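You operate a simulated robot arm through the tools that you are given. There is no shell and no other tool. Be economical: measure what you need, move in short steps, check, and stop when the job is done.

Carry out the task below with a simulated two-armed robot. There is one attempt and no reset: what you move stays moved.

## Task
Set the controls near the worktop beside the basin. At the end: the silver heel stud is turned to loose; the silver toe stud is turned to loose; the gold heel stud is turned to loose; the gold toe stud is turned to loose; whatever was shut is shut again. Leave all else as you found it, and nothing knocked over.

Only the result counts: the job must be done as asked and must still hold three seconds after the hand-in. Knocking over, shifting, dropping, spilling or breaking anything else fails it.

## Robot
Two 7-joint arms with two-finger parallel grippers on one trunk that stands fixed in place. Base frame: the origin is at the foot of the trunk, x ahead of it, y to its left, z up. Units: mm, degrees, N and s.
The left shoulder is at [60, 189, 1253], the right one opposite. Payload 3.43 kg a hand.
The TCP of each hand is the grasp point between the finger pads, 30 mm short of the fingertips. In the tool frame z runs along the fingers and y along their closing line. Largest opening 94 mm; finger width 28, thickness 10; the body of the gripper, 50 by 96 mm, starts 55 mm behind the TCP.
Orientation is that of the tool frame in the base frame, as a unit quaternion [x, y, z, w]. With the fingers straight down and closing along the base's y, the tool's x points along the base's -x, its y along +y and its z along -z.

## Interface
- The arms move only by the tool jog_arm. It takes "left_series", "right_series" or both (then of equal length, played together; a hand with none holds still); each is a list of rows, each a list of 3 entries, a list of its own where there are three numbers: the turn, a rotation vector about the base's x, y, z in units of 6 degrees (1.0 is 6 degrees), then the shift along the base's x, y, z in units of 40 mm (1.0 is 40 mm), then the closure, from 0 (fully open) to 1 (shut). In form: [[[rx, ry, rz], [dx, dy, dz], grip], ...]. A call has 1 to 20 rows; each row shifts and turns the commanded pose from where the row before left it. A call with a number of a shift or a turn outside -1 to 1 is refused whole. Each row takes 0.2 s and may step no farther than 50 mm and 8.6 degrees from the row before; otherwise, or with a gripper value out of range, the whole call is refused. A pose out of reach is approached as far as the arm can. The call stops where the force on the tool passes 40 N (or 10 N more than at its start, if that is more) or the arm is blocked; 0.2 s more then pass. Each finger travels about 153 mm/s and halts on what it meets, pressing with about 21 N; the grip force reading is that of the motor and also rises with nothing between the fingers. The clock runs only during rows and for 0.2 s after the last one: add rows that do not move to give the fingers time. The reply holds the time, the measured pose of the TCP, the force on the tool along the base axes, the opening and the grip force, in the units named above and with some noise, and new pictures: "show" is both (left out), scene, wrist or none (wrist: the cameras of the hands that moved).
- Cameras (640 x 400 px; columns grow to the right, rows downward): "scene" is now at [-8.9, -19.1, 1785.7]; the picture's right is [-0.21, -0.98, 0.00], its down [-0.80, 0.17, -0.57] and it looks along [0.56, -0.12, -0.82] (base axes); focal length 355 px, centre (320, 200). "left" rides on the left gripper at [-37, 0, -58] in its tool frame; the picture's right is [0.00, -1.00, 0.00], its down [0.97, 0.00, -0.24] and it looks along [0.24, 0.00, 0.97] (tool axes); focal length 218 px, centre (320, 200). "right" rides on the right gripper at [-37, 0, -58] in its tool frame; the picture's right is [0.00, -1.00, 0.00], its down [0.97, 0.00, -0.24] and it looks along [0.24, 0.00, 0.97] (tool axes); focal length 218 px, centre (320, 200).
- lift_body(by): slides the trunk up (or, below 0, down) by that many mm; the arms and the scene camera ride with it, the base frame stays. It gives what a move gives, with no picture.
- turn_head(pan, tilt): turns the head with the scene camera to pan (to the left, within 86 degrees either way) and tilt (down, from -29 to 69), counted from straight ahead of the robot. It gives what a move gives, and a new picture of the scene camera.
- probe_pixels(camera, pixels): for up to 12 pixels [column, row] of the newest picture of that camera ("zoom" is the newest enlarged one), the place [x, y, z] in the base frame of the surface seen there, good to about 2 mm, but the place of the scene camera against the robot may be out by one fixed shift of up to 25 mm in any direction. No time passes.
- zoom(camera, box): a new picture of the part [left, top, right, bottom] of that camera's present view, enlarged. No time passes.
- hand_in(): hands the job in; it is judged then, once.

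Work in short steps. Measure before you move; look again where a grasp or a placing could have gone wrong, and mend it. You have 60 turns and 120 pictures in all, those below and enlarged ones among them. Open the grippers and draw the arms clear of the work before you hand the job in, unless the task says otherwise; then end with one line.

The tools are called after "Request:" as a command line: name --argument value ..., lists and objects as JSON in quotes. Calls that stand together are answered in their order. jog_arm: Moves the arms, as the interface text tells. Its arguments: {"type":"object","properties":{"left_series":{"type":"array","items":{"type":"array"}},"right_series":{"type":"array","items":{"type":"array"}},"show":{"type":"string","enum":["both","scene","wrist","none"]}},"required":[]} The other tools are called the same way: lift_body (by) slides the trunk up or down; turn_head (pan, tilt) turns the head that bears the scene camera; probe_pixels (camera, pixels) gives the place of the surface under pixels of a picture; zoom (camera, box) takes an enlarged picture of a part of a camera's view; hand_in () hands the job in.

At the start:

```text
clock: 0.0
left_eef_pos: [406.0, 76.2, 1263.2]
left_ee_rot: [0.0, 1.0, 0.0, 0.001]
left_contact_force: [0.0, -1.5, 1.2]
left_opening: 94.0
left_finger_force: 0.1
right_eef_pos: [332.5, -243.8, 1288.5]
right_ee_rot: [0.0, 1.0, 0.001, -0.001]
right_contact_force: [0.2, 0.1, -1.0]
right_opening: 93.8
right_finger_force: 0.0
trunk travel left (down, up): [-925.0, 65.0]
head pan, tilt: [-12.3, 54.9]
```

scene: 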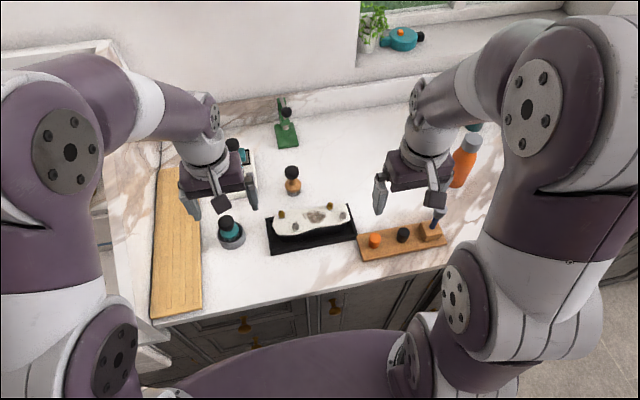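
right: 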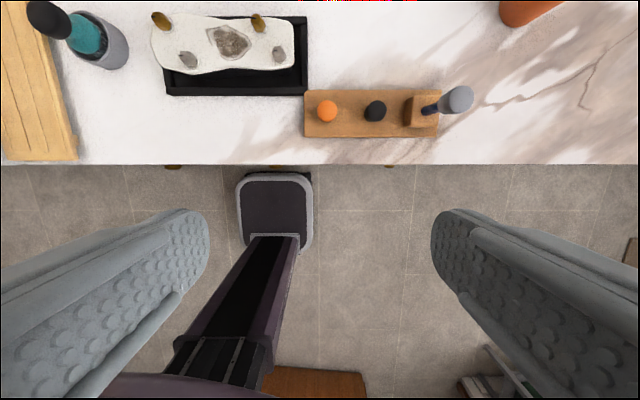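
left: 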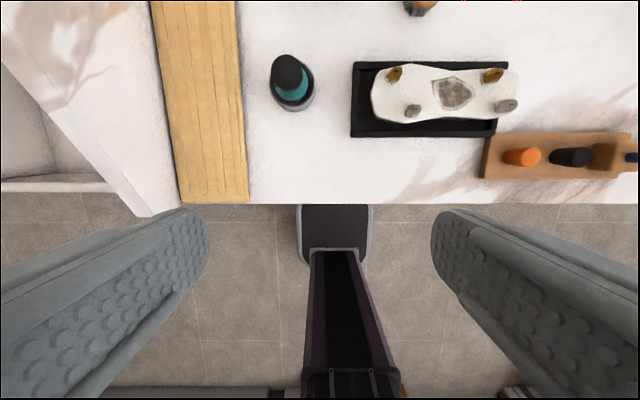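

The white plate in the black tray near scene pixel (310,225) carries four studs, two gold and two silver. I'll zoom in on it from the scene and left cameras.

Request:
zoom --camera "scene" --box '[255, 190, 367, 260]'

Request:
zoom --camera "left" --box '[340, 45, 532, 165]'

Request:
zoom --camera "scene" --box '[200, 80, 520, 280]'

```text
5.71 times, centred on (311, 225) of scene
```

zoom: 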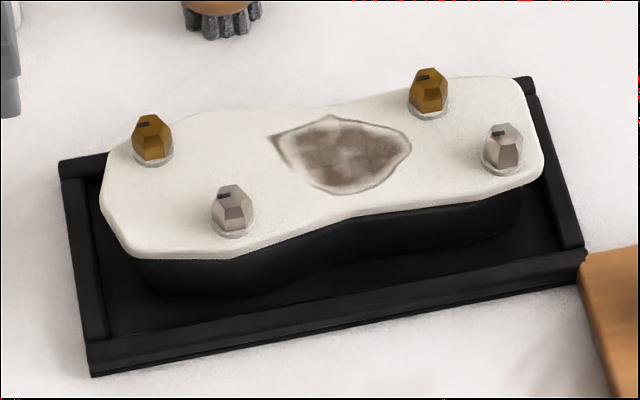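

```text
3.33 times, centred on (436, 105) of left
```

zoom: 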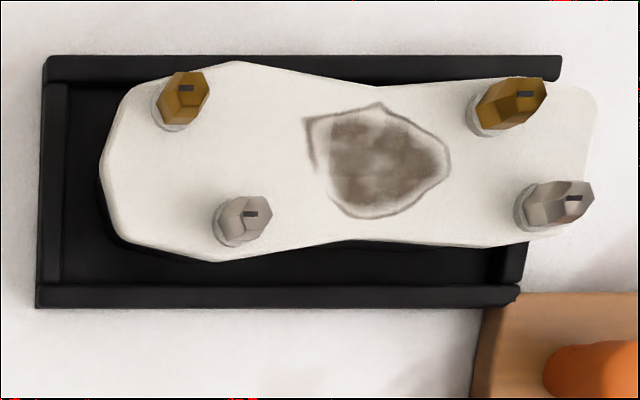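

```text
2.00 times, centred on (360, 180) of scene
```

zoom: 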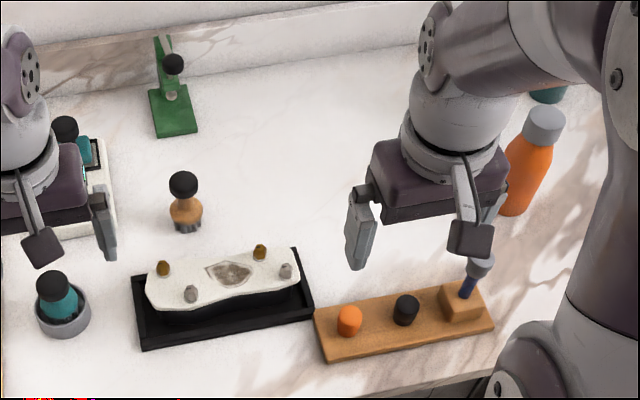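

The studs are hex knobs with a dark index mark, and I see no legend yet. I'll probe their positions and bring the left hand over for a closer look.

Request:
probe_pixels --camera "left" --pixels '[[395, 74], [414, 110], [491, 76], [507, 106], [454, 92], [434, 110], [420, 128], [300, 130], [290, 75], [355, 130]]'

Request:
probe_pixels --camera "scene" --pixels '[[281, 214], [295, 226], [330, 205], [343, 214], [292, 172], [227, 222]]'

Request:
zoom --camera "right" --box '[140, 0, 316, 110]'

```text
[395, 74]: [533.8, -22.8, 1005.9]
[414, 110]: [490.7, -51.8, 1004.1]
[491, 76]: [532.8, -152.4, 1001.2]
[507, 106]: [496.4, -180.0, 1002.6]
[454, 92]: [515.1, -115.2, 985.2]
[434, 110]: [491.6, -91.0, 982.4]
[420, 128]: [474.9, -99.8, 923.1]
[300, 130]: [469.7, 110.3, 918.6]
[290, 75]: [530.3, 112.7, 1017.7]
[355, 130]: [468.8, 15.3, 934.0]
```

```text
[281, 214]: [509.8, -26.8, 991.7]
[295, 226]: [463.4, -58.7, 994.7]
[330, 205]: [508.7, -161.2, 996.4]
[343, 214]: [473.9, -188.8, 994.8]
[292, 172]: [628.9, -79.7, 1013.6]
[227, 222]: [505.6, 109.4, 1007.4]
```

```text
3.64 times, centred on (228, 55) of right
```

zoom: 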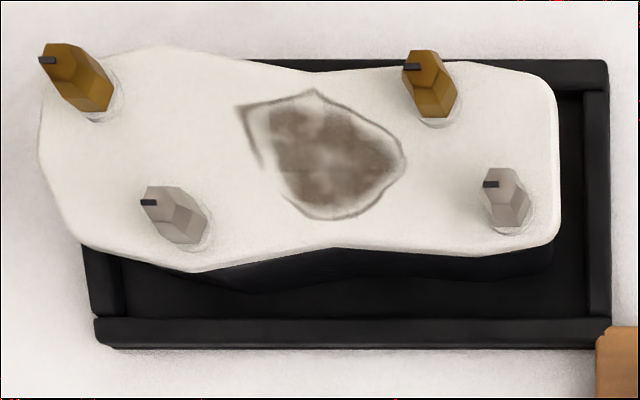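

The counter is at about z 919, the plate top at 985 and the stud tops at about 1005. I'll move the left hand above the plate, well clear of it, for a close view.

Request:
jog_arm --left_series '[[[0, 0, 0], [0.49, -0.75, -0.6], 0], [[0, 0, 0], [0.49, -0.75, -0.6], 0], [[0, 0, 0], [0.49, -0.75, -0.6], 0], [[0, 0, 0], [0.49, -0.75, -0.6], 0], [[0, 0, 0], [0.49, -0.75, -0.6], 0], [[0, 0, 0], [0.49, -0.75, -0.6], 0]]'

```text
clock: 1.4
left_eef_pos: [523.8, -103.6, 1119.6]
left_ee_rot: [0.0, 1.0, 0.0, 0.001]
left_contact_force: [0.5, 0.8, 0.1]
left_opening: 94.0
left_finger_force: 0.0
right_eef_pos: [334.5, -244.9, 1287.4]
right_ee_rot: [0.001, 1.0, 0.0, -0.001]
right_contact_force: [0.9, -0.5, -0.2]
right_opening: 94.0
right_finger_force: 0.1
trunk travel left (down, up): [-925.0, 65.0]
head pan, tilt: [-12.3, 54.9]
```

scene: 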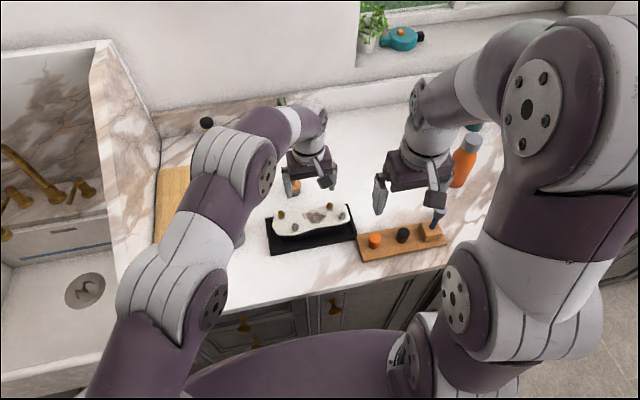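
left: 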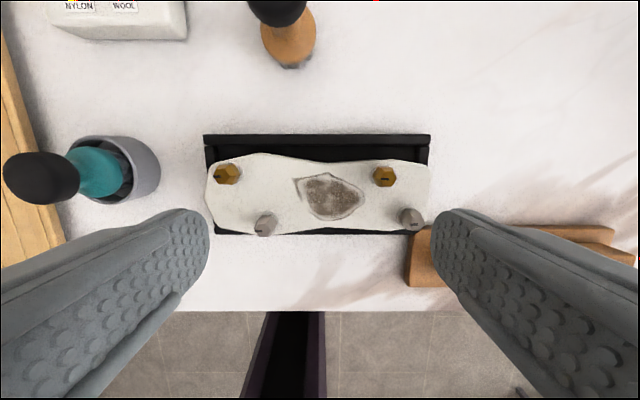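

The closer view shows the four studs, and a labelled box at top-left (110,15). I'll zoom in on both.

Request:
zoom --camera "left" --box '[196, 130, 324, 210]'

Request:
zoom --camera "left" --box '[320, 150, 448, 240]'

Request:
zoom --camera "left" --box '[200, 180, 328, 260]'

```text
5.00 times, centred on (260, 170) of left
```

zoom: 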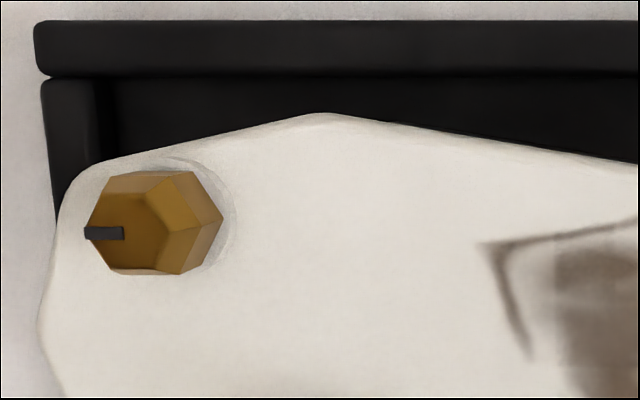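

```text
4.44 times, centred on (384, 195) of left
```

zoom: 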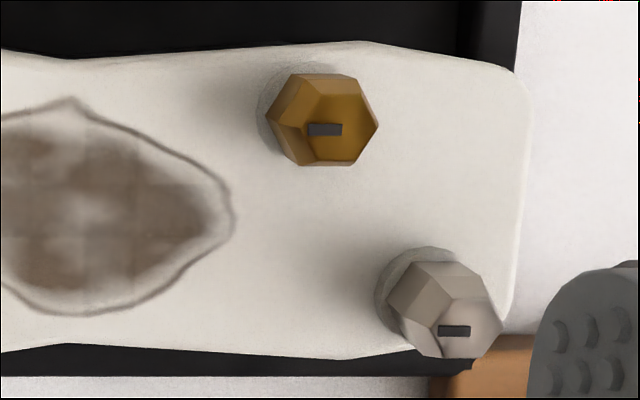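

```text
5.00 times, centred on (264, 220) of left
```

zoom: 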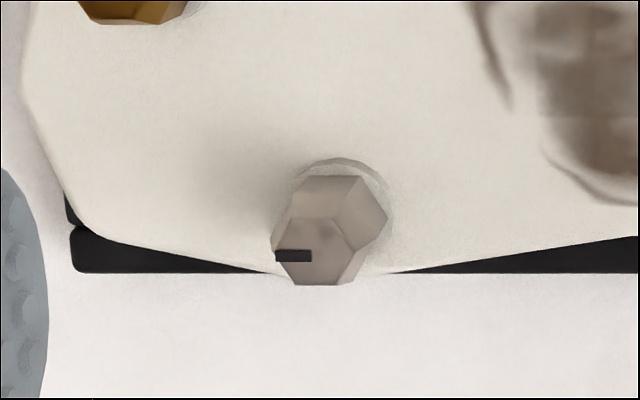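

There is no legend by the studs, and all four marks point to +y. I'll check the labelled box and look around for a legend before turning anything.

Request:
zoom --camera "left" --box '[40, 0, 200, 100]'

Request:
turn_head --pan 10 --tilt 45

```text
4.00 times, centred on (120, 50) of left
```

zoom: 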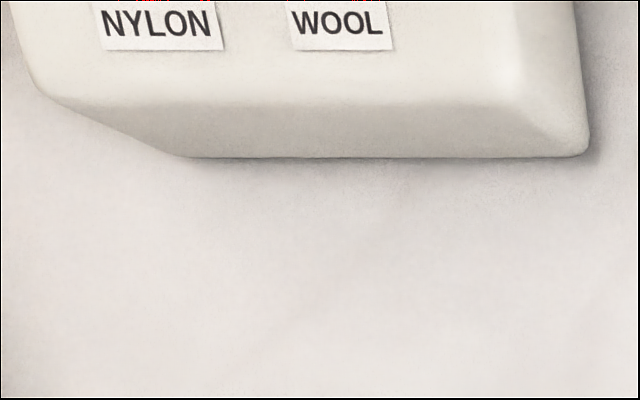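

```text
clock: 2.3
left_eef_pos: [522.2, -102.2, 1121.2]
left_ee_rot: [0.0, 1.0, 0.0, 0.0]
left_contact_force: [0.5, 0.3, -0.1]
left_opening: 93.9
left_finger_force: 0.0
right_eef_pos: [332.8, -243.9, 1287.8]
right_ee_rot: [0.0, 1.0, 0.0, 0.0]
right_contact_force: [-0.5, -0.2, -0.5]
right_opening: 93.8
right_finger_force: 0.1
trunk travel left (down, up): [-925.0, 65.0]
head pan, tilt: [10.0, 45.0]
```

scene: 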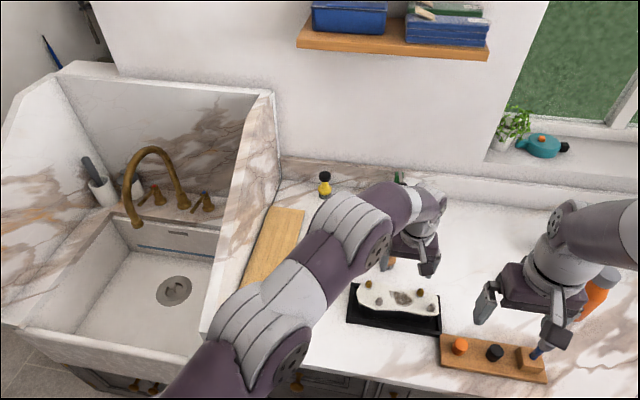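

There's no legend anywhere, so loose should be anticlockwise from the current pose. I'll probe the exact stud tops in the left picture.

Request:
probe_pixels --camera "left" --pixels '[[222, 175], [218, 177], [264, 230], [260, 231], [387, 178], [381, 179], [416, 222], [414, 224], [410, 212], [350, 170], [260, 160], [150, 30]]'

Request:
turn_head --pan -12.3 --tilt 54.9

```text
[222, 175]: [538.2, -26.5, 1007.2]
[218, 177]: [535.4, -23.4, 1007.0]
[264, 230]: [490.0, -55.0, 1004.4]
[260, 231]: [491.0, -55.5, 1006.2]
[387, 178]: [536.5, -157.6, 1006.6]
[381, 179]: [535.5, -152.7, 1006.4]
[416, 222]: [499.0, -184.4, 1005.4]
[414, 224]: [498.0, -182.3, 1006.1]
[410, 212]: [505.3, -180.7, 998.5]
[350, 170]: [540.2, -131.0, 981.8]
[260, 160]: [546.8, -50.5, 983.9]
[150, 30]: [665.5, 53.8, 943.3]
```

```text
clock: 3.1
left_eef_pos: [522.7, -102.2, 1121.0]
left_ee_rot: [0.001, 1.0, 0.0, 0.0]
left_contact_force: [-0.3, 1.1, 0.0]
left_opening: 93.9
left_finger_force: 0.1
right_eef_pos: [333.2, -242.2, 1287.6]
right_ee_rot: [0.0, 1.0, -0.001, 0.0]
right_contact_force: [0.3, 0.6, -0.7]
right_opening: 94.1
right_finger_force: 0.1
trunk travel left (down, up): [-925.0, 65.0]
head pan, tilt: [-12.3, 54.9]
```

scene: 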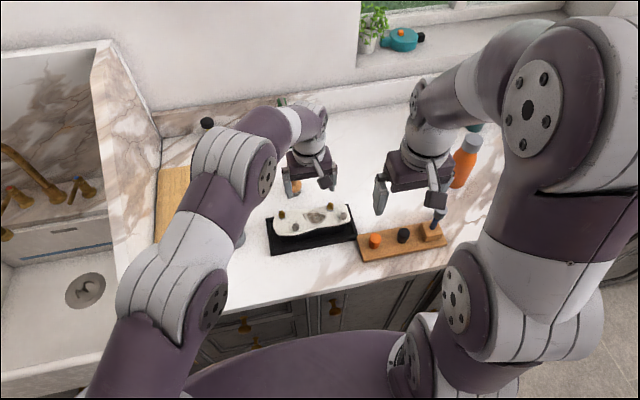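

All the stud tops are near z 1006. I'll bring the left hand lower, over the right gold stud at about (536,-155), for a near-vertical look at its axis and flats.

Request:
jog_arm --left_series '[[[0, 0, 0], [0.05, -0.65, -0.6], 0], [[0, 0, 0], [0.05, -0.65, -0.6], 0], [[0, 0, 0], [0, 0, 0], 0]]' --show "wrist"

Request:
zoom --camera "left" --box '[240, 130, 400, 230]'

```text
clock: 3.9
left_eef_pos: [503.5, -130.2, 1074.4]
left_ee_rot: [0.0, 1.0, 0.0, -0.001]
left_contact_force: [-0.2, -0.2, 0.5]
left_opening: 94.0
left_finger_force: 0.0
left hand out of reach, approached as far as the arm can: row 1, 2
right_eef_pos: [334.2, -242.7, 1288.5]
right_ee_rot: [0.0, 1.0, 0.0, 0.001]
right_contact_force: [0.2, 0.2, 1.0]
right_opening: 93.8
right_finger_force: 0.2
trunk travel left (down, up): [-925.0, 65.0]
head pan, tilt: [-12.3, 54.9]
```

left: 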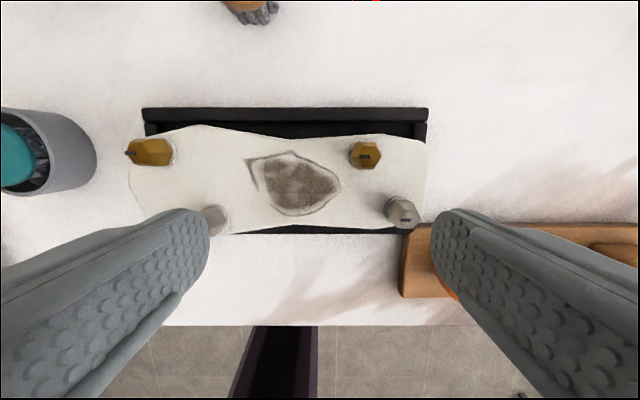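

```text
4.00 times, centred on (320, 180) of left
```

zoom: 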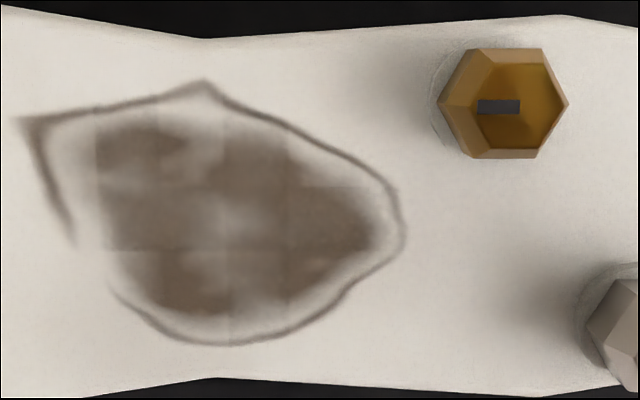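

The left arm can't reach this side, so I'll draw it back to its start and use the right arm for all four. The right hand goes over the right pair.

Request:
jog_arm --left_series '[[[0, 0, 0], [0, 0.3, 0.9], 0], [[0, 0, 0], [-0.4, 0.9, 0.6], 0], [[0, 0, 0], [-0.4, 0.9, 0.6], 0], [[0, 0, 0], [-0.5, 0.9, 0.6], 0], [[0, 0, 0], [-0.5, 0.9, 0.6], 0], [[0, 0, 0], [-0.5, 0.9, 0.6], 0], [[0, 0, 0], [-0.3, 0.9, 0.6], 0]]' --show "none"

Request:
jog_arm --right_series '[[[0, 0, 0], [0.7, 0.3, -0.8], 0], [[0, 0, 0], [0.7, 0.3, -0.8], 0], [[0, 0, 0], [0.7, 0.3, -0.8], 0], [[0, 0, 0], [0.7, 0.35, -0.8], 0], [[0, 0, 0], [0.7, 0.35, -0.8], 0], [[0, 0, 0], [0.7, 0.35, -0.8], 0], [[0, 0, 0], [0.4, 0.25, -0.4], 0], [[0, 0, 0], [0, 0, 0], 0]]'

Request:
zoom --camera "right" --box '[240, 130, 400, 230]'

```text
clock: 5.5
left_eef_pos: [398.1, 99.6, 1255.9]
left_ee_rot: [0.0, 1.0, 0.0, -0.001]
left_contact_force: [0.5, -0.6, 0.8]
left_opening: 93.8
left_finger_force: 0.0
right_eef_pos: [332.6, -243.4, 1289.0]
right_ee_rot: [0.0, 1.0, -0.002, -0.001]
right_contact_force: [-0.9, 0.0, -0.1]
right_opening: 94.2
right_finger_force: 0.0
trunk travel left (down, up): [-925.0, 65.0]
head pan, tilt: [-12.3, 54.9]
```

```text
clock: 7.3
left_eef_pos: [399.1, 97.9, 1254.7]
left_ee_rot: [0.0, 1.0, 0.0, 0.0]
left_contact_force: [-0.4, 0.0, 0.2]
left_opening: 93.9
left_finger_force: 0.0
right_eef_pos: [517.0, -155.2, 1079.9]
right_ee_rot: [0.0, 1.0, 0.0, 0.0]
right_contact_force: [0.3, -0.2, 0.8]
right_opening: 93.8
right_finger_force: 0.0
trunk travel left (down, up): [-925.0, 65.0]
head pan, tilt: [-12.3, 54.9]
```

scene: 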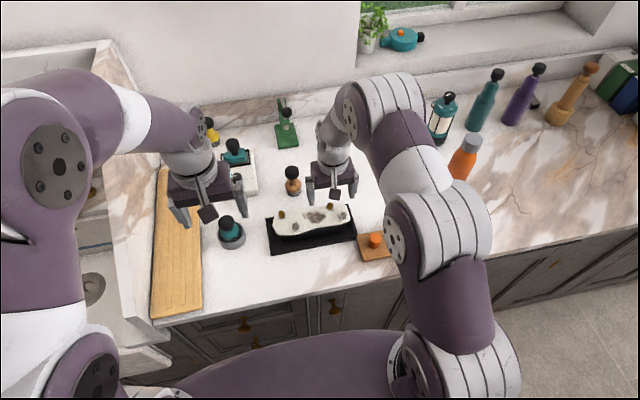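
right: 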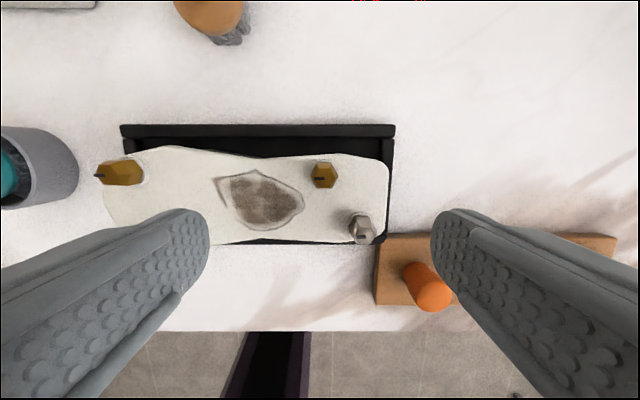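

```text
4.00 times, centred on (320, 180) of right
```

zoom: 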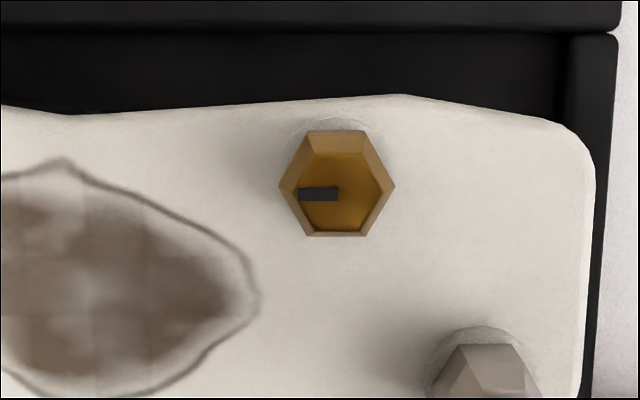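

Seen nearly straight down, the right gold stud is a hex with vertices along y, centred at zoom (338,188), and its mark runs to +y. I'll probe its centre and edges.

Request:
probe_pixels --camera "zoom" --pixels '[[342, 180], [320, 210], [362, 200], [336, 142], [338, 234], [284, 188], [390, 188], [335, 121], [460, 190]]'

Request:
probe_pixels --camera "right" --pixels '[[361, 235], [357, 239], [350, 224]]'

```text
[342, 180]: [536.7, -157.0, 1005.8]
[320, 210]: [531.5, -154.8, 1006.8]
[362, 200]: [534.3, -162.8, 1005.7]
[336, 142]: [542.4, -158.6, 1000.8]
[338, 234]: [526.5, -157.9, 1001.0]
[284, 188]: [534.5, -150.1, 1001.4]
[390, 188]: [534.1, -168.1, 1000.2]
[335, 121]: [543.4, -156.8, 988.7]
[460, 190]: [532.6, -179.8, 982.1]
```

```text
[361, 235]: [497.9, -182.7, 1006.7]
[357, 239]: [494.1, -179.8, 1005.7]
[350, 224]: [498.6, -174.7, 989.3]
```

The right gold stud's axis is at (534.7,-158.5), with flats 16 mm apart normal to x. I'll centre over it, yaw -30° so the fingers meet a flat pair, and pre-close to about 32 mm to clear the silver stud.

Request:
jog_arm --right_series '[[[0, 0, -1], [0.22, -0.04, 0], 0.66], [[0, 0, -1], [0.22, -0.04, 0], 0.66], [[0, 0, -1], [0, 0, -0.2], 0.66], [[0, 0, -1], [0, 0, -0.2], 0.66], [[0, 0, -1], [0, 0, -0.2], 0.66], [[0, 0, 0], [0, 0, 0], 0.66]]'

```text
clock: 8.7
left_eef_pos: [399.7, 97.3, 1254.3]
left_ee_rot: [0.0, 1.0, 0.0, 0.001]
left_contact_force: [0.0, -0.4, 0.6]
left_opening: 94.1
left_finger_force: 0.0
right_eef_pos: [534.3, -157.7, 1056.9]
right_ee_rot: [0.26, 0.966, -0.001, 0.0]
right_contact_force: [-0.4, -0.2, 0.9]
right_opening: 32.0
right_finger_force: 0.0
trunk travel left (down, up): [-925.0, 65.0]
head pan, tilt: [-12.3, 54.9]
```

scene: 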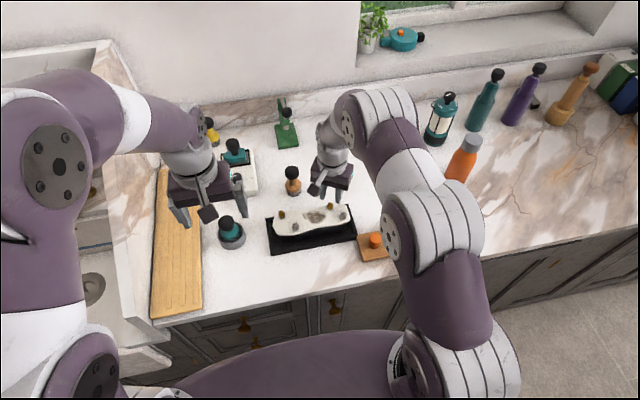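
right: 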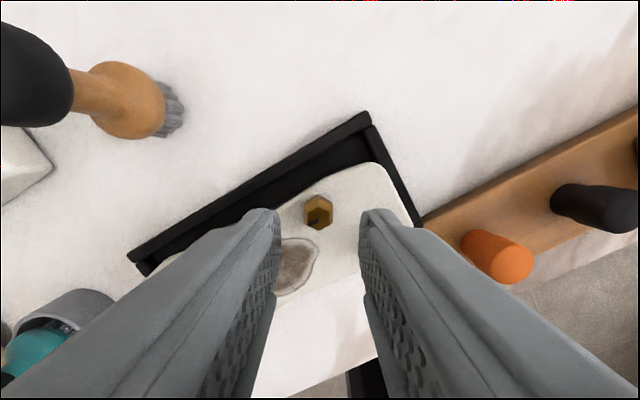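

The stud sits midway between the fingertips with its flats parallel to the pads. I'll lower to z of about 1020 and check the picture before closing.

Request:
jog_arm --right_series '[[[0, 0, 0], [0, -0.02, -0.3], 0.66], [[0, 0, 0], [0, 0, -0.3], 0.66], [[0, 0, 0], [0, 0, -0.3], 0.66], [[0, 0, 0], [0, 0, 0], 0.66]]' --show "wrist"

Request:
zoom --camera "right" --box '[240, 180, 400, 280]'

```text
clock: 9.7
left_eef_pos: [400.1, 97.8, 1253.8]
left_ee_rot: [0.0, 1.0, -0.001, 0.0]
left_contact_force: [-0.5, 0.2, 0.0]
left_opening: 94.1
left_finger_force: 0.2
right_eef_pos: [535.7, -160.0, 1020.5]
right_ee_rot: [0.259, 0.966, 0.001, 0.0]
right_contact_force: [1.0, -0.3, 0.2]
right_opening: 31.8
right_finger_force: 0.1
trunk travel left (down, up): [-925.0, 65.0]
head pan, tilt: [-12.3, 54.9]
```

right: 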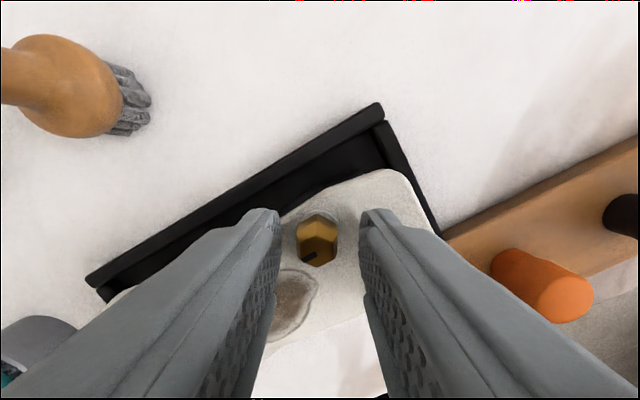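

```text
4.00 times, centred on (320, 230) of right
```

zoom: 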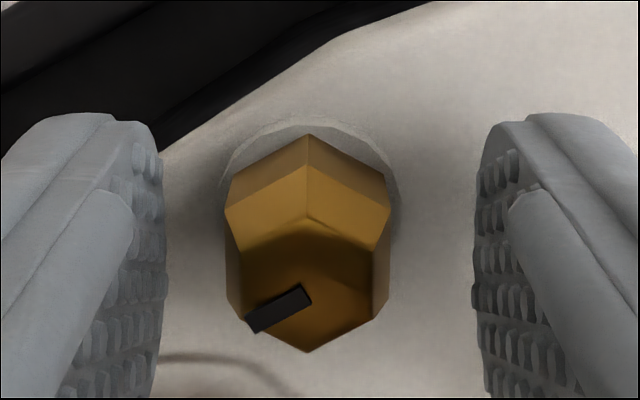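

The stud is about 1.5 mm off-centre toward the left finger, so I'll nudge over, close, and turn 30° anticlockwise as a first test.

Request:
jog_arm --right_series '[[[0, 0, 0], [0.015, 0.03, 0], 0.66], [[0, 0, 0], [0, 0, 0], 0.85], [[0, 0, 0], [0, 0, 0], 1], [[0, 0, 0], [0, 0, 0], 1], [[0, 0, 0.5], [0, 0, 0], 1], [[0, 0, 0.5], [0, 0, 0], 1], [[0, 0, 0.5], [0, 0, 0], 1], [[0, 0, 0.5], [0, 0, 0], 1], [[0, 0, 0.5], [0, 0, 0], 1], [[0, 0, 0.5], [0, 0, 0], 1], [[0, 0, 0.5], [0, 0, 0], 1], [[0, 0, 0.5], [0, 0, 0], 1], [[0, 0, 0.5], [0, 0, 0], 1], [[0, 0, 0.5], [0, 0, 0], 1], [[0, 0, 0], [0, 0, 0], 1]]' --show "wrist"

Request:
zoom --camera "right" --box '[240, 180, 400, 280]'

```text
clock: 12.9
left_eef_pos: [400.2, 98.2, 1255.1]
left_ee_rot: [0.0, 1.0, 0.001, 0.0]
left_contact_force: [0.0, -0.3, 0.7]
left_opening: 93.9
left_finger_force: 0.1
right_eef_pos: [535.9, -157.7, 1019.8]
right_ee_rot: [0.0, 1.0, 0.0, 0.0]
right_contact_force: [0.9, 1.8, 3.7]
right_opening: 17.3
right_finger_force: 20.8
trunk travel left (down, up): [-925.0, 65.0]
head pan, tilt: [-12.3, 54.9]
```

right: 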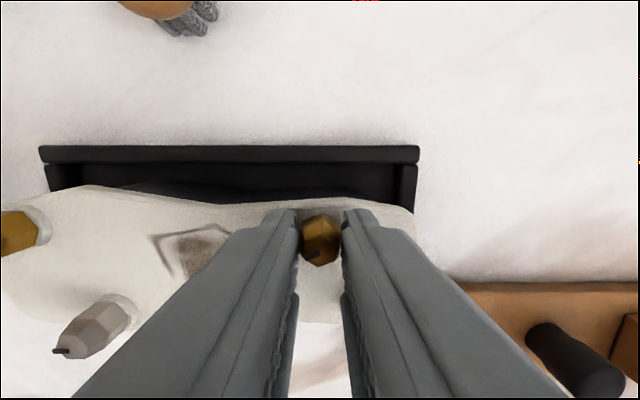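

```text
4.00 times, centred on (320, 230) of right
```

zoom: 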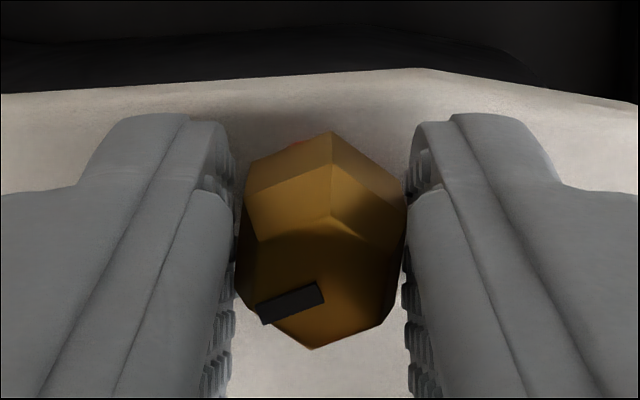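

The stud followed the turn with only slight slip, so it does turn anticlockwise. I'll go 30° more.

Request:
jog_arm --right_series '[[[0, 0, 0.5], [0, 0, 0], 1], [[0, 0, 0.5], [0, 0, 0], 1], [[0, 0, 0.5], [0, 0, 0], 1], [[0, 0, 0.5], [0, 0, 0], 1], [[0, 0, 0.5], [0, 0, 0], 1], [[0, 0, 0.5], [0, 0, 0], 1], [[0, 0, 0.5], [0, 0, 0], 1], [[0, 0, 0.5], [0, 0, 0], 1], [[0, 0, 0.5], [0, 0, 0], 1], [[0, 0, 0.5], [0, 0, 0], 1], [[0, 0, 0], [0, 0, 0], 1]]' --show "none"

Request:
zoom --camera "right" --box '[240, 180, 400, 280]'

```text
clock: 15.3
left_eef_pos: [400.4, 99.0, 1253.5]
left_ee_rot: [-0.001, 1.0, -0.001, 0.0]
left_contact_force: [1.1, 0.3, 0.3]
left_opening: 94.1
left_finger_force: 0.1
right_eef_pos: [535.1, -157.8, 1020.3]
right_ee_rot: [-0.258, 0.966, 0.0, 0.0]
right_contact_force: [2.6, 2.1, 4.5]
right_opening: 17.0
right_finger_force: 20.3
trunk travel left (down, up): [-925.0, 65.0]
head pan, tilt: [-12.3, 54.9]
```

```text
4.00 times, centred on (320, 230) of right
```

zoom: 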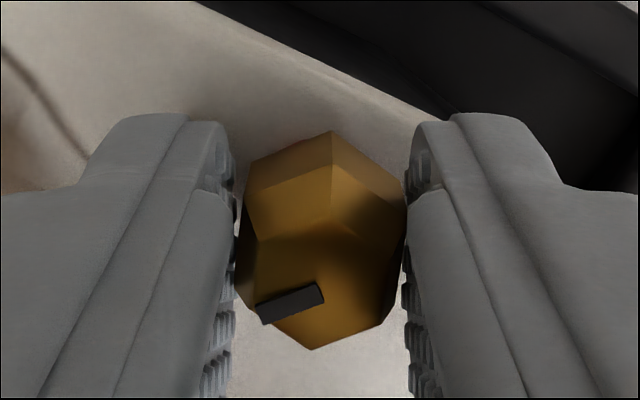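

The stud turns with the pads without slipping further. I'll keep going in 30° steps toward a stop.

Request:
jog_arm --right_series '[[[0, 0, 0.5], [0, 0, 0], 1], [[0, 0, 0.5], [0, 0, 0], 1], [[0, 0, 0.5], [0, 0, 0], 1], [[0, 0, 0.5], [0, 0, 0], 1], [[0, 0, 0.5], [0, 0, 0], 1], [[0, 0, 0.5], [0, 0, 0], 1], [[0, 0, 0.5], [0, 0, 0], 1], [[0, 0, 0.5], [0, 0, 0], 1], [[0, 0, 0.5], [0, 0, 0], 1], [[0, 0, 0.5], [0, 0, 0], 1], [[0, 0, 0], [0, 0, 0], 1]]' --show "none"

Request:
zoom --camera "right" --box '[240, 180, 400, 280]'

```text
clock: 17.7
left_eef_pos: [399.0, 98.4, 1255.3]
left_ee_rot: [0.0, 1.0, 0.0, 0.0]
left_contact_force: [-0.1, 0.6, 0.6]
left_opening: 94.0
left_finger_force: 0.1
right_eef_pos: [534.9, -158.6, 1020.3]
right_ee_rot: [-0.5, 0.866, 0.0, 0.0]
right_contact_force: [-0.6, 3.0, 2.0]
right_opening: 17.2
right_finger_force: 21.1
trunk travel left (down, up): [-925.0, 65.0]
head pan, tilt: [-12.3, 54.9]
```

```text
4.00 times, centred on (320, 230) of right
```

zoom: 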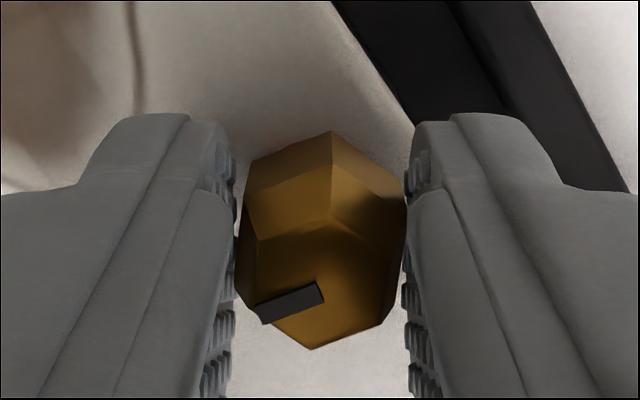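

It has turned about 82° with no stop yet, so I'll continue another 30°.

Request:
jog_arm --right_series '[[[0, 0, 0.5], [0, 0, 0], 1], [[0, 0, 0.5], [0, 0, 0], 1], [[0, 0, 0.5], [0, 0, 0], 1], [[0, 0, 0.5], [0, 0, 0], 1], [[0, 0, 0.5], [0, 0, 0], 1], [[0, 0, 0.5], [0, 0, 0], 1], [[0, 0, 0.5], [0, 0, 0], 1], [[0, 0, 0.5], [0, 0, 0], 1], [[0, 0, 0.5], [0, 0, 0], 1], [[0, 0, 0.5], [0, 0, 0], 1], [[0, 0, 0], [0, 0, 0], 1]]' --show "scene"

Request:
zoom --camera "right" --box '[240, 180, 400, 280]'

```text
clock: 20.1
left_eef_pos: [400.0, 98.8, 1254.3]
left_ee_rot: [0.001, 1.0, 0.0, 0.0]
left_contact_force: [-0.2, 0.0, -0.3]
left_opening: 93.9
left_finger_force: 0.0
right_eef_pos: [534.7, -157.7, 1019.4]
right_ee_rot: [0.707, -0.707, 0.001, -0.001]
right_contact_force: [-1.0, 1.7, 3.8]
right_opening: 17.1
right_finger_force: 21.7
trunk travel left (down, up): [-925.0, 65.0]
head pan, tilt: [-12.3, 54.9]
```

scene: 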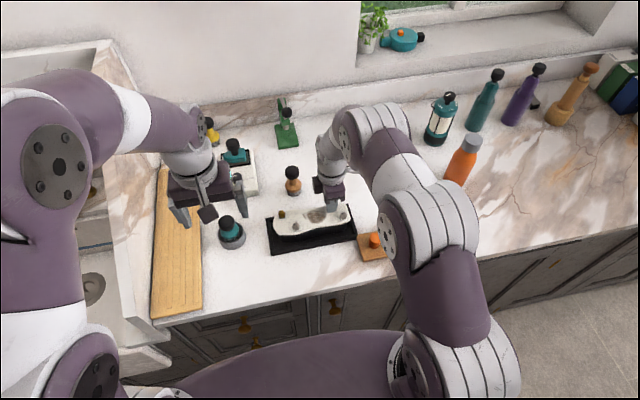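

```text
4.00 times, centred on (320, 230) of right
```

zoom: 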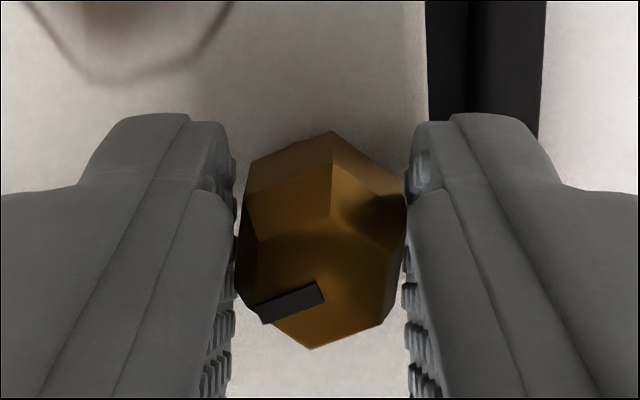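

About 112° and still no stop. I'll go another 30°.

Request:
jog_arm --right_series '[[[0, 0, 0.5], [0, 0, 0], 1], [[0, 0, 0.5], [0, 0, 0], 1], [[0, 0, 0.5], [0, 0, 0], 1], [[0, 0, 0.5], [0, 0, 0], 1], [[0, 0, 0.5], [0, 0, 0], 1], [[0, 0, 0.5], [0, 0, 0], 1], [[0, 0, 0.5], [0, 0, 0], 1], [[0, 0, 0.5], [0, 0, 0], 1], [[0, 0, 0.5], [0, 0, 0], 1], [[0, 0, 0.5], [0, 0, 0], 1], [[0, 0, 0], [0, 0, 0], 1]]' --show "none"

Request:
zoom --camera "right" --box '[240, 180, 400, 280]'

```text
clock: 22.5
left_eef_pos: [400.2, 98.6, 1254.5]
left_ee_rot: [0.0, 1.0, 0.0, 0.0]
left_contact_force: [0.7, 0.7, -0.4]
left_opening: 93.9
left_finger_force: 0.0
right_eef_pos: [535.9, -158.4, 1019.8]
right_ee_rot: [0.866, -0.499, -0.001, 0.0]
right_contact_force: [-1.4, 0.5, 0.5]
right_opening: 17.1
right_finger_force: 21.3
trunk travel left (down, up): [-925.0, 65.0]
head pan, tilt: [-12.3, 54.9]
```

```text
4.00 times, centred on (320, 230) of right
```

zoom: 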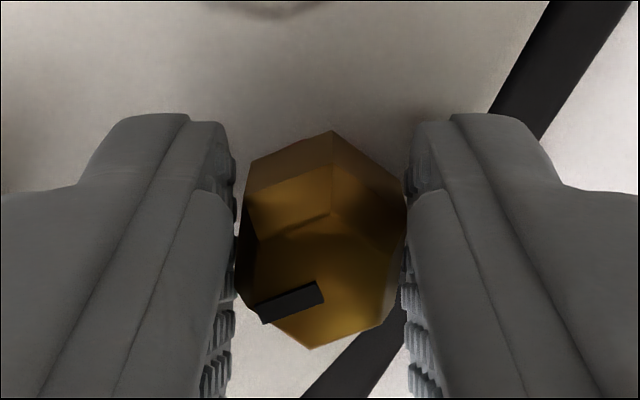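

About 142° and still free, so I'll continue.

Request:
jog_arm --right_series '[[[0, 0, 0.5], [0, 0, 0], 1], [[0, 0, 0.5], [0, 0, 0], 1], [[0, 0, 0.5], [0, 0, 0], 1], [[0, 0, 0.5], [0, 0, 0], 1], [[0, 0, 0.5], [0, 0, 0], 1], [[0, 0, 0.5], [0, 0, 0], 1], [[0, 0, 0.5], [0, 0, 0], 1], [[0, 0, 0.5], [0, 0, 0], 1], [[0, 0, 0.5], [0, 0, 0], 1], [[0, 0, 0.5], [0, 0, 0], 1], [[0, 0, 0], [0, 0, 0], 1]]' --show "none"

Request:
zoom --camera "right" --box '[240, 180, 400, 280]'

```text
clock: 24.9
left_eef_pos: [399.8, 98.3, 1254.6]
left_ee_rot: [0.0, 1.0, 0.001, 0.001]
left_contact_force: [-0.3, -0.2, -0.4]
left_opening: 94.0
left_finger_force: 0.0
right_eef_pos: [536.1, -157.9, 1019.8]
right_ee_rot: [0.966, -0.259, 0.0, 0.0]
right_contact_force: [-1.3, -1.5, 1.1]
right_opening: 17.2
right_finger_force: 21.1
trunk travel left (down, up): [-925.0, 65.0]
head pan, tilt: [-12.3, 54.9]
```

```text
4.00 times, centred on (320, 230) of right
```

zoom: 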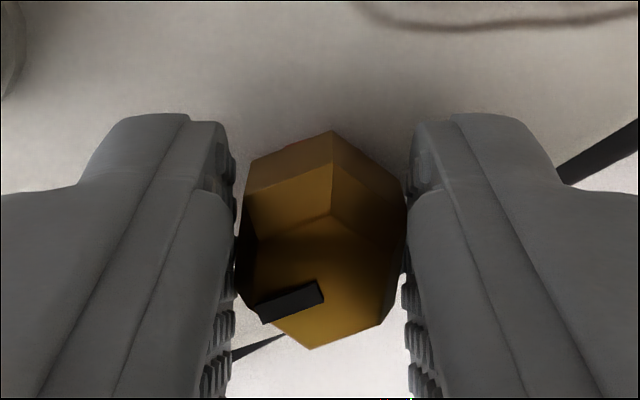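

About 172°. I'll try 30° more, watching for a stop or the wrist limit.

Request:
jog_arm --right_series '[[[0, 0, 0.5], [0, 0, 0], 1], [[0, 0, 0.5], [0, 0, 0], 1], [[0, 0, 0.5], [0, 0, 0], 1], [[0, 0, 0.5], [0, 0, 0], 1], [[0, 0, 0.5], [0, 0, 0], 1], [[0, 0, 0.5], [0, 0, 0], 1], [[0, 0, 0.5], [0, 0, 0], 1], [[0, 0, 0.5], [0, 0, 0], 1], [[0, 0, 0.5], [0, 0, 0], 1], [[0, 0, 0.5], [0, 0, 0], 1], [[0, 0, 0], [0, 0, 0], 1]]' --show "none"

Request:
zoom --camera "right" --box '[240, 180, 400, 280]'

```text
clock: 27.3
left_eef_pos: [399.9, 96.7, 1254.9]
left_ee_rot: [0.0, 1.0, 0.001, 0.0]
left_contact_force: [0.1, -0.5, 1.2]
left_opening: 94.0
left_finger_force: 0.1
right_eef_pos: [539.4, -152.7, 1020.0]
right_ee_rot: [1.0, -0.02, 0.001, 0.005]
right_contact_force: [2.3, -4.4, 1.4]
right_opening: 18.0
right_finger_force: 20.8
right hand out of reach, approached as far as the arm can: row 9, 10
trunk travel left (down, up): [-925.0, 65.0]
head pan, tilt: [-12.3, 54.9]
```

```text
4.00 times, centred on (320, 230) of right
```

zoom: 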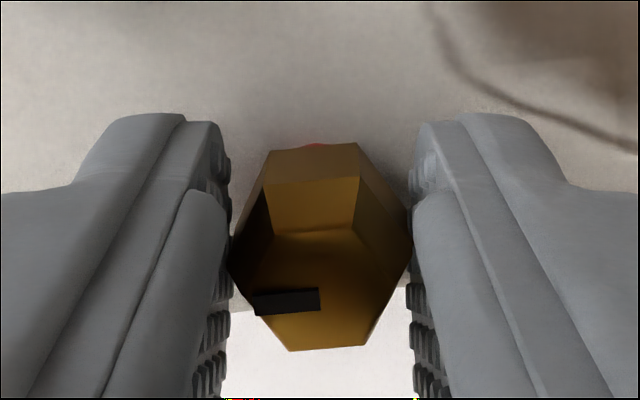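

The wrist limit was reached at the end: the TCP drifted to (539,-153) and the stud slipped in the pads. I'll release, rise and inspect.

Request:
jog_arm --right_series '[[[0, 0, 0], [0, 0, 0], 0.66], [[0, 0, 0], [0, 0, 0], 0.66], [[0, 0, 0], [0, 0, 0.5], 0.66], [[0, 0, 0], [0, 0, 0.5], 0.66], [[0, 0, -1], [0, 0, 0.5], 0.66], [[0, 0, -1], [0, 0, 0], 0.66], [[0, 0, -1], [0, 0, 0], 0.66], [[0, 0, -1], [0, 0, 0], 0.66], [[0, 0, -1], [0, 0, 0], 0.66]]' --show "wrist"

Request:
zoom --camera "right" --box '[240, 130, 400, 230]'

Request:
zoom --camera "scene" --box '[255, 190, 367, 260]'

```text
clock: 29.3
left_eef_pos: [399.4, 98.2, 1254.4]
left_ee_rot: [0.0, 1.0, 0.0, -0.001]
left_contact_force: [0.1, 0.4, 0.1]
left_opening: 94.0
left_finger_force: 0.0
right_eef_pos: [536.1, -138.3, 1080.0]
right_ee_rot: [0.966, -0.259, -0.001, 0.0]
right_contact_force: [-0.1, -0.1, 0.1]
right_opening: 31.9
right_finger_force: 0.0
right hand out of reach, approached as far as the arm can: row 3, 4
trunk travel left (down, up): [-925.0, 65.0]
head pan, tilt: [-12.3, 54.9]
```

right: 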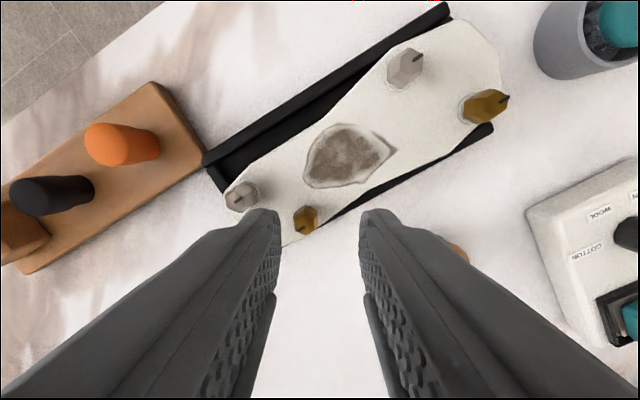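

```text
4.00 times, centred on (320, 180) of right
```

zoom: 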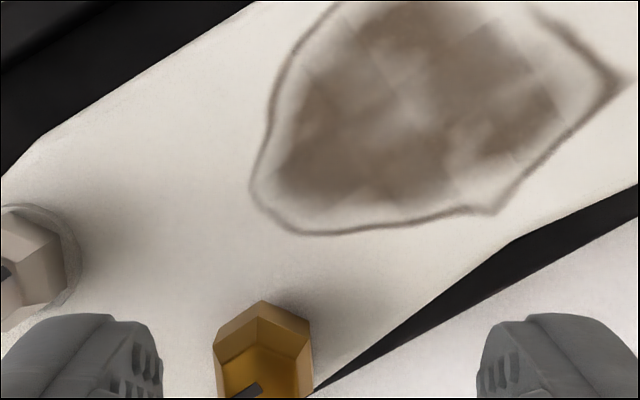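

```text
5.71 times, centred on (311, 225) of scene
```

zoom: 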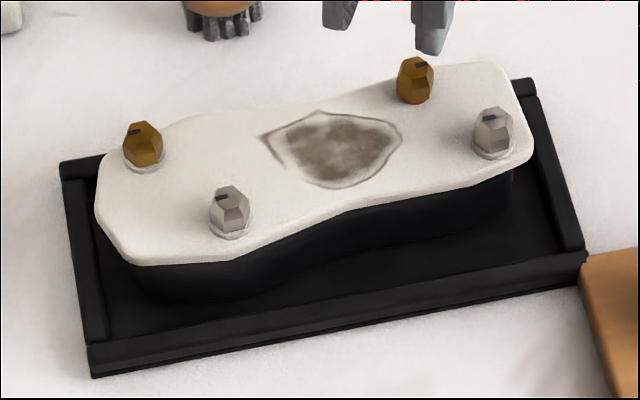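

The mark has turned by about 180° and a red collar seems to show under the turned stud at scene zoom (410,98). The plate body also appears to have shifted a few mm when the wrist hit its limit. I'll look closer.

Request:
zoom --camera "scene" --box '[316, 195, 356, 220]'

Request:
zoom --camera "right" --box '[208, 160, 336, 240]'

Request:
probe_pixels --camera "right" --pixels '[[306, 220], [484, 106], [404, 70], [241, 197]]'

Request:
probe_pixels --camera "scene" --pixels '[[280, 215], [295, 226], [328, 203], [341, 212]]'

```text
16.00 times, centred on (336, 208) of scene
```

zoom: 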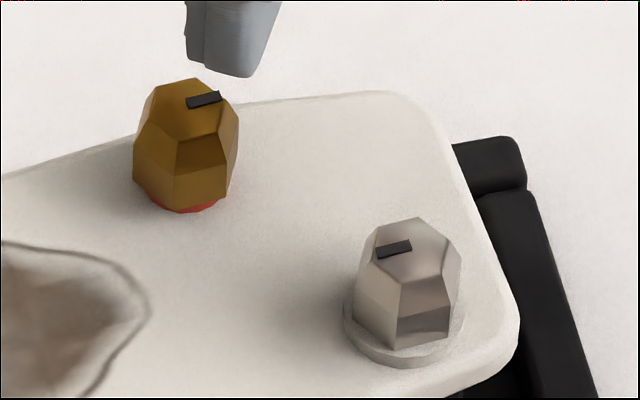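

```text
5.00 times, centred on (272, 200) of right
```

zoom: 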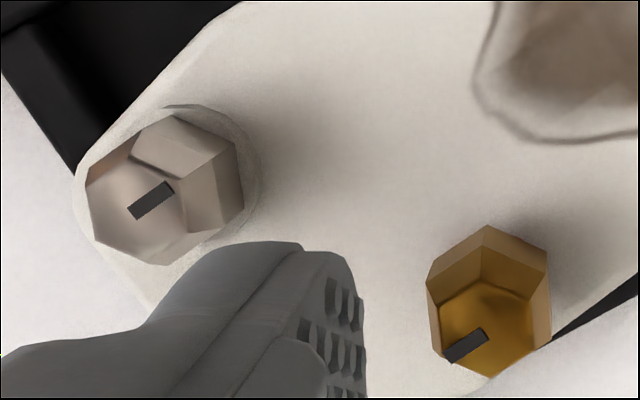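

```text
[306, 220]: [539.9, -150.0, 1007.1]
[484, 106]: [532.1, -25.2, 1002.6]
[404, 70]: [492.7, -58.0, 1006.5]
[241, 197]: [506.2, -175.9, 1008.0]
```

```text
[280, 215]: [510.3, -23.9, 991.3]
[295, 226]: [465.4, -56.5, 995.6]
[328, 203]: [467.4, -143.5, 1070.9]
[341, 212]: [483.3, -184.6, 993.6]
```

The turned mark is now exactly antiparallel to the others, and the white washer has been replaced by a red band. So the travel is 180° and it's now at loose. I'll unwind the wrist by -240° to yaw -90 while moving over the right silver stud, which leaves room for a full 180°.

Request:
jog_arm --right_series '[[[0, 0, -1], [0, 0, 0], 0.66], [[0, 0, -1], [0, 0, 0], 0.66], [[0, 0, -1], [0, 0, 0], 0.66], [[0, 0, -1], [0, 0, 0], 0.66], [[0, 0, -1], [0, 0, 0], 0.66], [[0, 0, -1], [0, 0, 0], 0.66], [[0, 0, -1], [0, 0, 0], 0.66], [[0, 0, -1], [0, 0, 0], 0.66], [[0, 0, -1], [0, 0, 0], 0.66], [[0, 0, -1], [0, 0, 0], 0.66], [[0, 0, -1], [0, 0, 0], 0.66], [[0, 0, -1], [0, 0, 0], 0.66], [[0, 0, -1], [0, 0, 0], 0.66], [[0, 0, -1], [0, 0, 0], 0.66], [[0, 0, -1], [0, 0, 0], 0.66], [[0, 0, -1], [0, 0, 0], 0.66], [[0, 0, -1], [0, 0, 0], 0.66], [[0, 0, -1], [0, 0, 0], 0.66], [[0, 0, -1], [0, 0, 0], 0.66], [[0, 0, -1], [0, 0, 0], 0.66]]' --show "none"

Request:
jog_arm --right_series '[[[0, 0, -1], [0, -0.2, 0], 0.66], [[0, 0, -1], [-0.2, -0.2, 0], 0.66], [[0, 0, -1], [-0.2, -0.2, 0], 0.66], [[0, 0, -1], [-0.2, -0.2, 0], 0.66], [[0, 0, -1], [-0.2, -0.2, 0], 0.66], [[0, 0, -1], [0, 0, 0], 0.66], [[0, 0, -1], [0, 0, 0], 0.66], [[0, 0, -1], [0, 0, 0], 0.66], [[0, 0, -1], [0, 0, 0], 0.66], [[0, 0, -1], [0, 0, 0], 0.66], [[0, 0, -1], [0, 0, 0], 0.66], [[0, 0, -1], [0, 0, 0], 0.66], [[0, 0, -1], [0, 0, 0], 0.66], [[0, 0, -1], [0, 0, 0], 0.66], [[0, 0, -1], [0, 0, 0], 0.66], [[0, 0, -1], [0, 0, 0], 0.66], [[0, 0, -1], [0, 0, 0], 0.66], [[0, 0, -1], [0, 0, 0], 0.66], [[0, 0, -1], [0, 0, 0], 0.66], [[0, 0, -1], [0, 0, 0], 0.66]]' --show "wrist"

Request:
zoom --camera "right" --box '[230, 140, 410, 260]'

```text
clock: 33.5
left_eef_pos: [398.5, 98.2, 1254.7]
left_ee_rot: [0.0, 1.0, 0.001, 0.001]
left_contact_force: [0.4, 0.1, -0.1]
left_opening: 93.8
left_finger_force: 0.0
right_eef_pos: [536.0, -136.9, 1080.1]
right_ee_rot: [-0.257, 0.966, 0.0, 0.0]
right_contact_force: [0.4, -0.8, -0.1]
right_opening: 31.9
right_finger_force: 0.1
trunk travel left (down, up): [-925.0, 65.0]
head pan, tilt: [-12.3, 54.9]
```

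```text
clock: 37.7
left_eef_pos: [400.2, 97.7, 1254.7]
left_ee_rot: [0.001, 1.0, 0.0, 0.0]
left_contact_force: [-0.1, 0.4, -0.7]
left_opening: 93.8
left_finger_force: 0.0
right_eef_pos: [504.9, -178.8, 1081.5]
right_ee_rot: [0.708, 0.707, -0.001, 0.0]
right_contact_force: [0.2, -0.7, -0.5]
right_opening: 31.9
right_finger_force: 0.0
trunk travel left (down, up): [-925.0, 65.0]
head pan, tilt: [-12.3, 54.9]
```

right: 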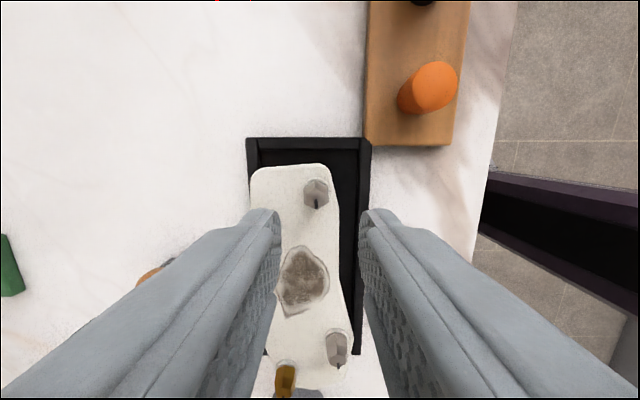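

```text
3.33 times, centred on (320, 200) of right
```

zoom: 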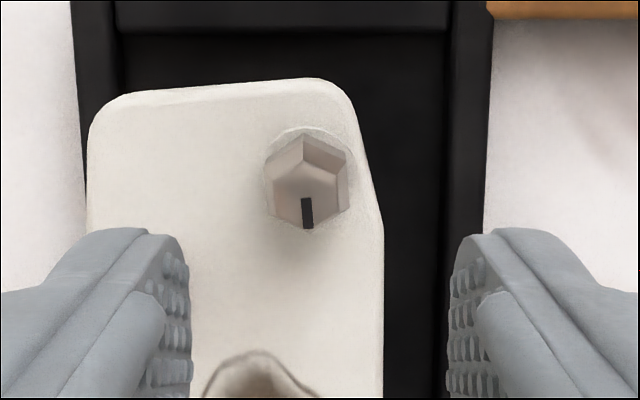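

The right silver stud is at zoom (307,182), flats facing the fingers and mark toward +y. I'll probe its edges for the axis.

Request:
probe_pixels --camera "zoom" --pixels '[[267, 175], [346, 175], [300, 140], [304, 222], [295, 195], [320, 195], [307, 180], [200, 100]]'

```text
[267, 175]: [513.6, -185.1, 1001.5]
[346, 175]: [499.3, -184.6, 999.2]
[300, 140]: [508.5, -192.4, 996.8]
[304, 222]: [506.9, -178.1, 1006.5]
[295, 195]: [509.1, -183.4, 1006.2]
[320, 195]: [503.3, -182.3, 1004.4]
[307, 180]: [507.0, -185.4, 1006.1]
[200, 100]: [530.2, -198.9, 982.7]
```

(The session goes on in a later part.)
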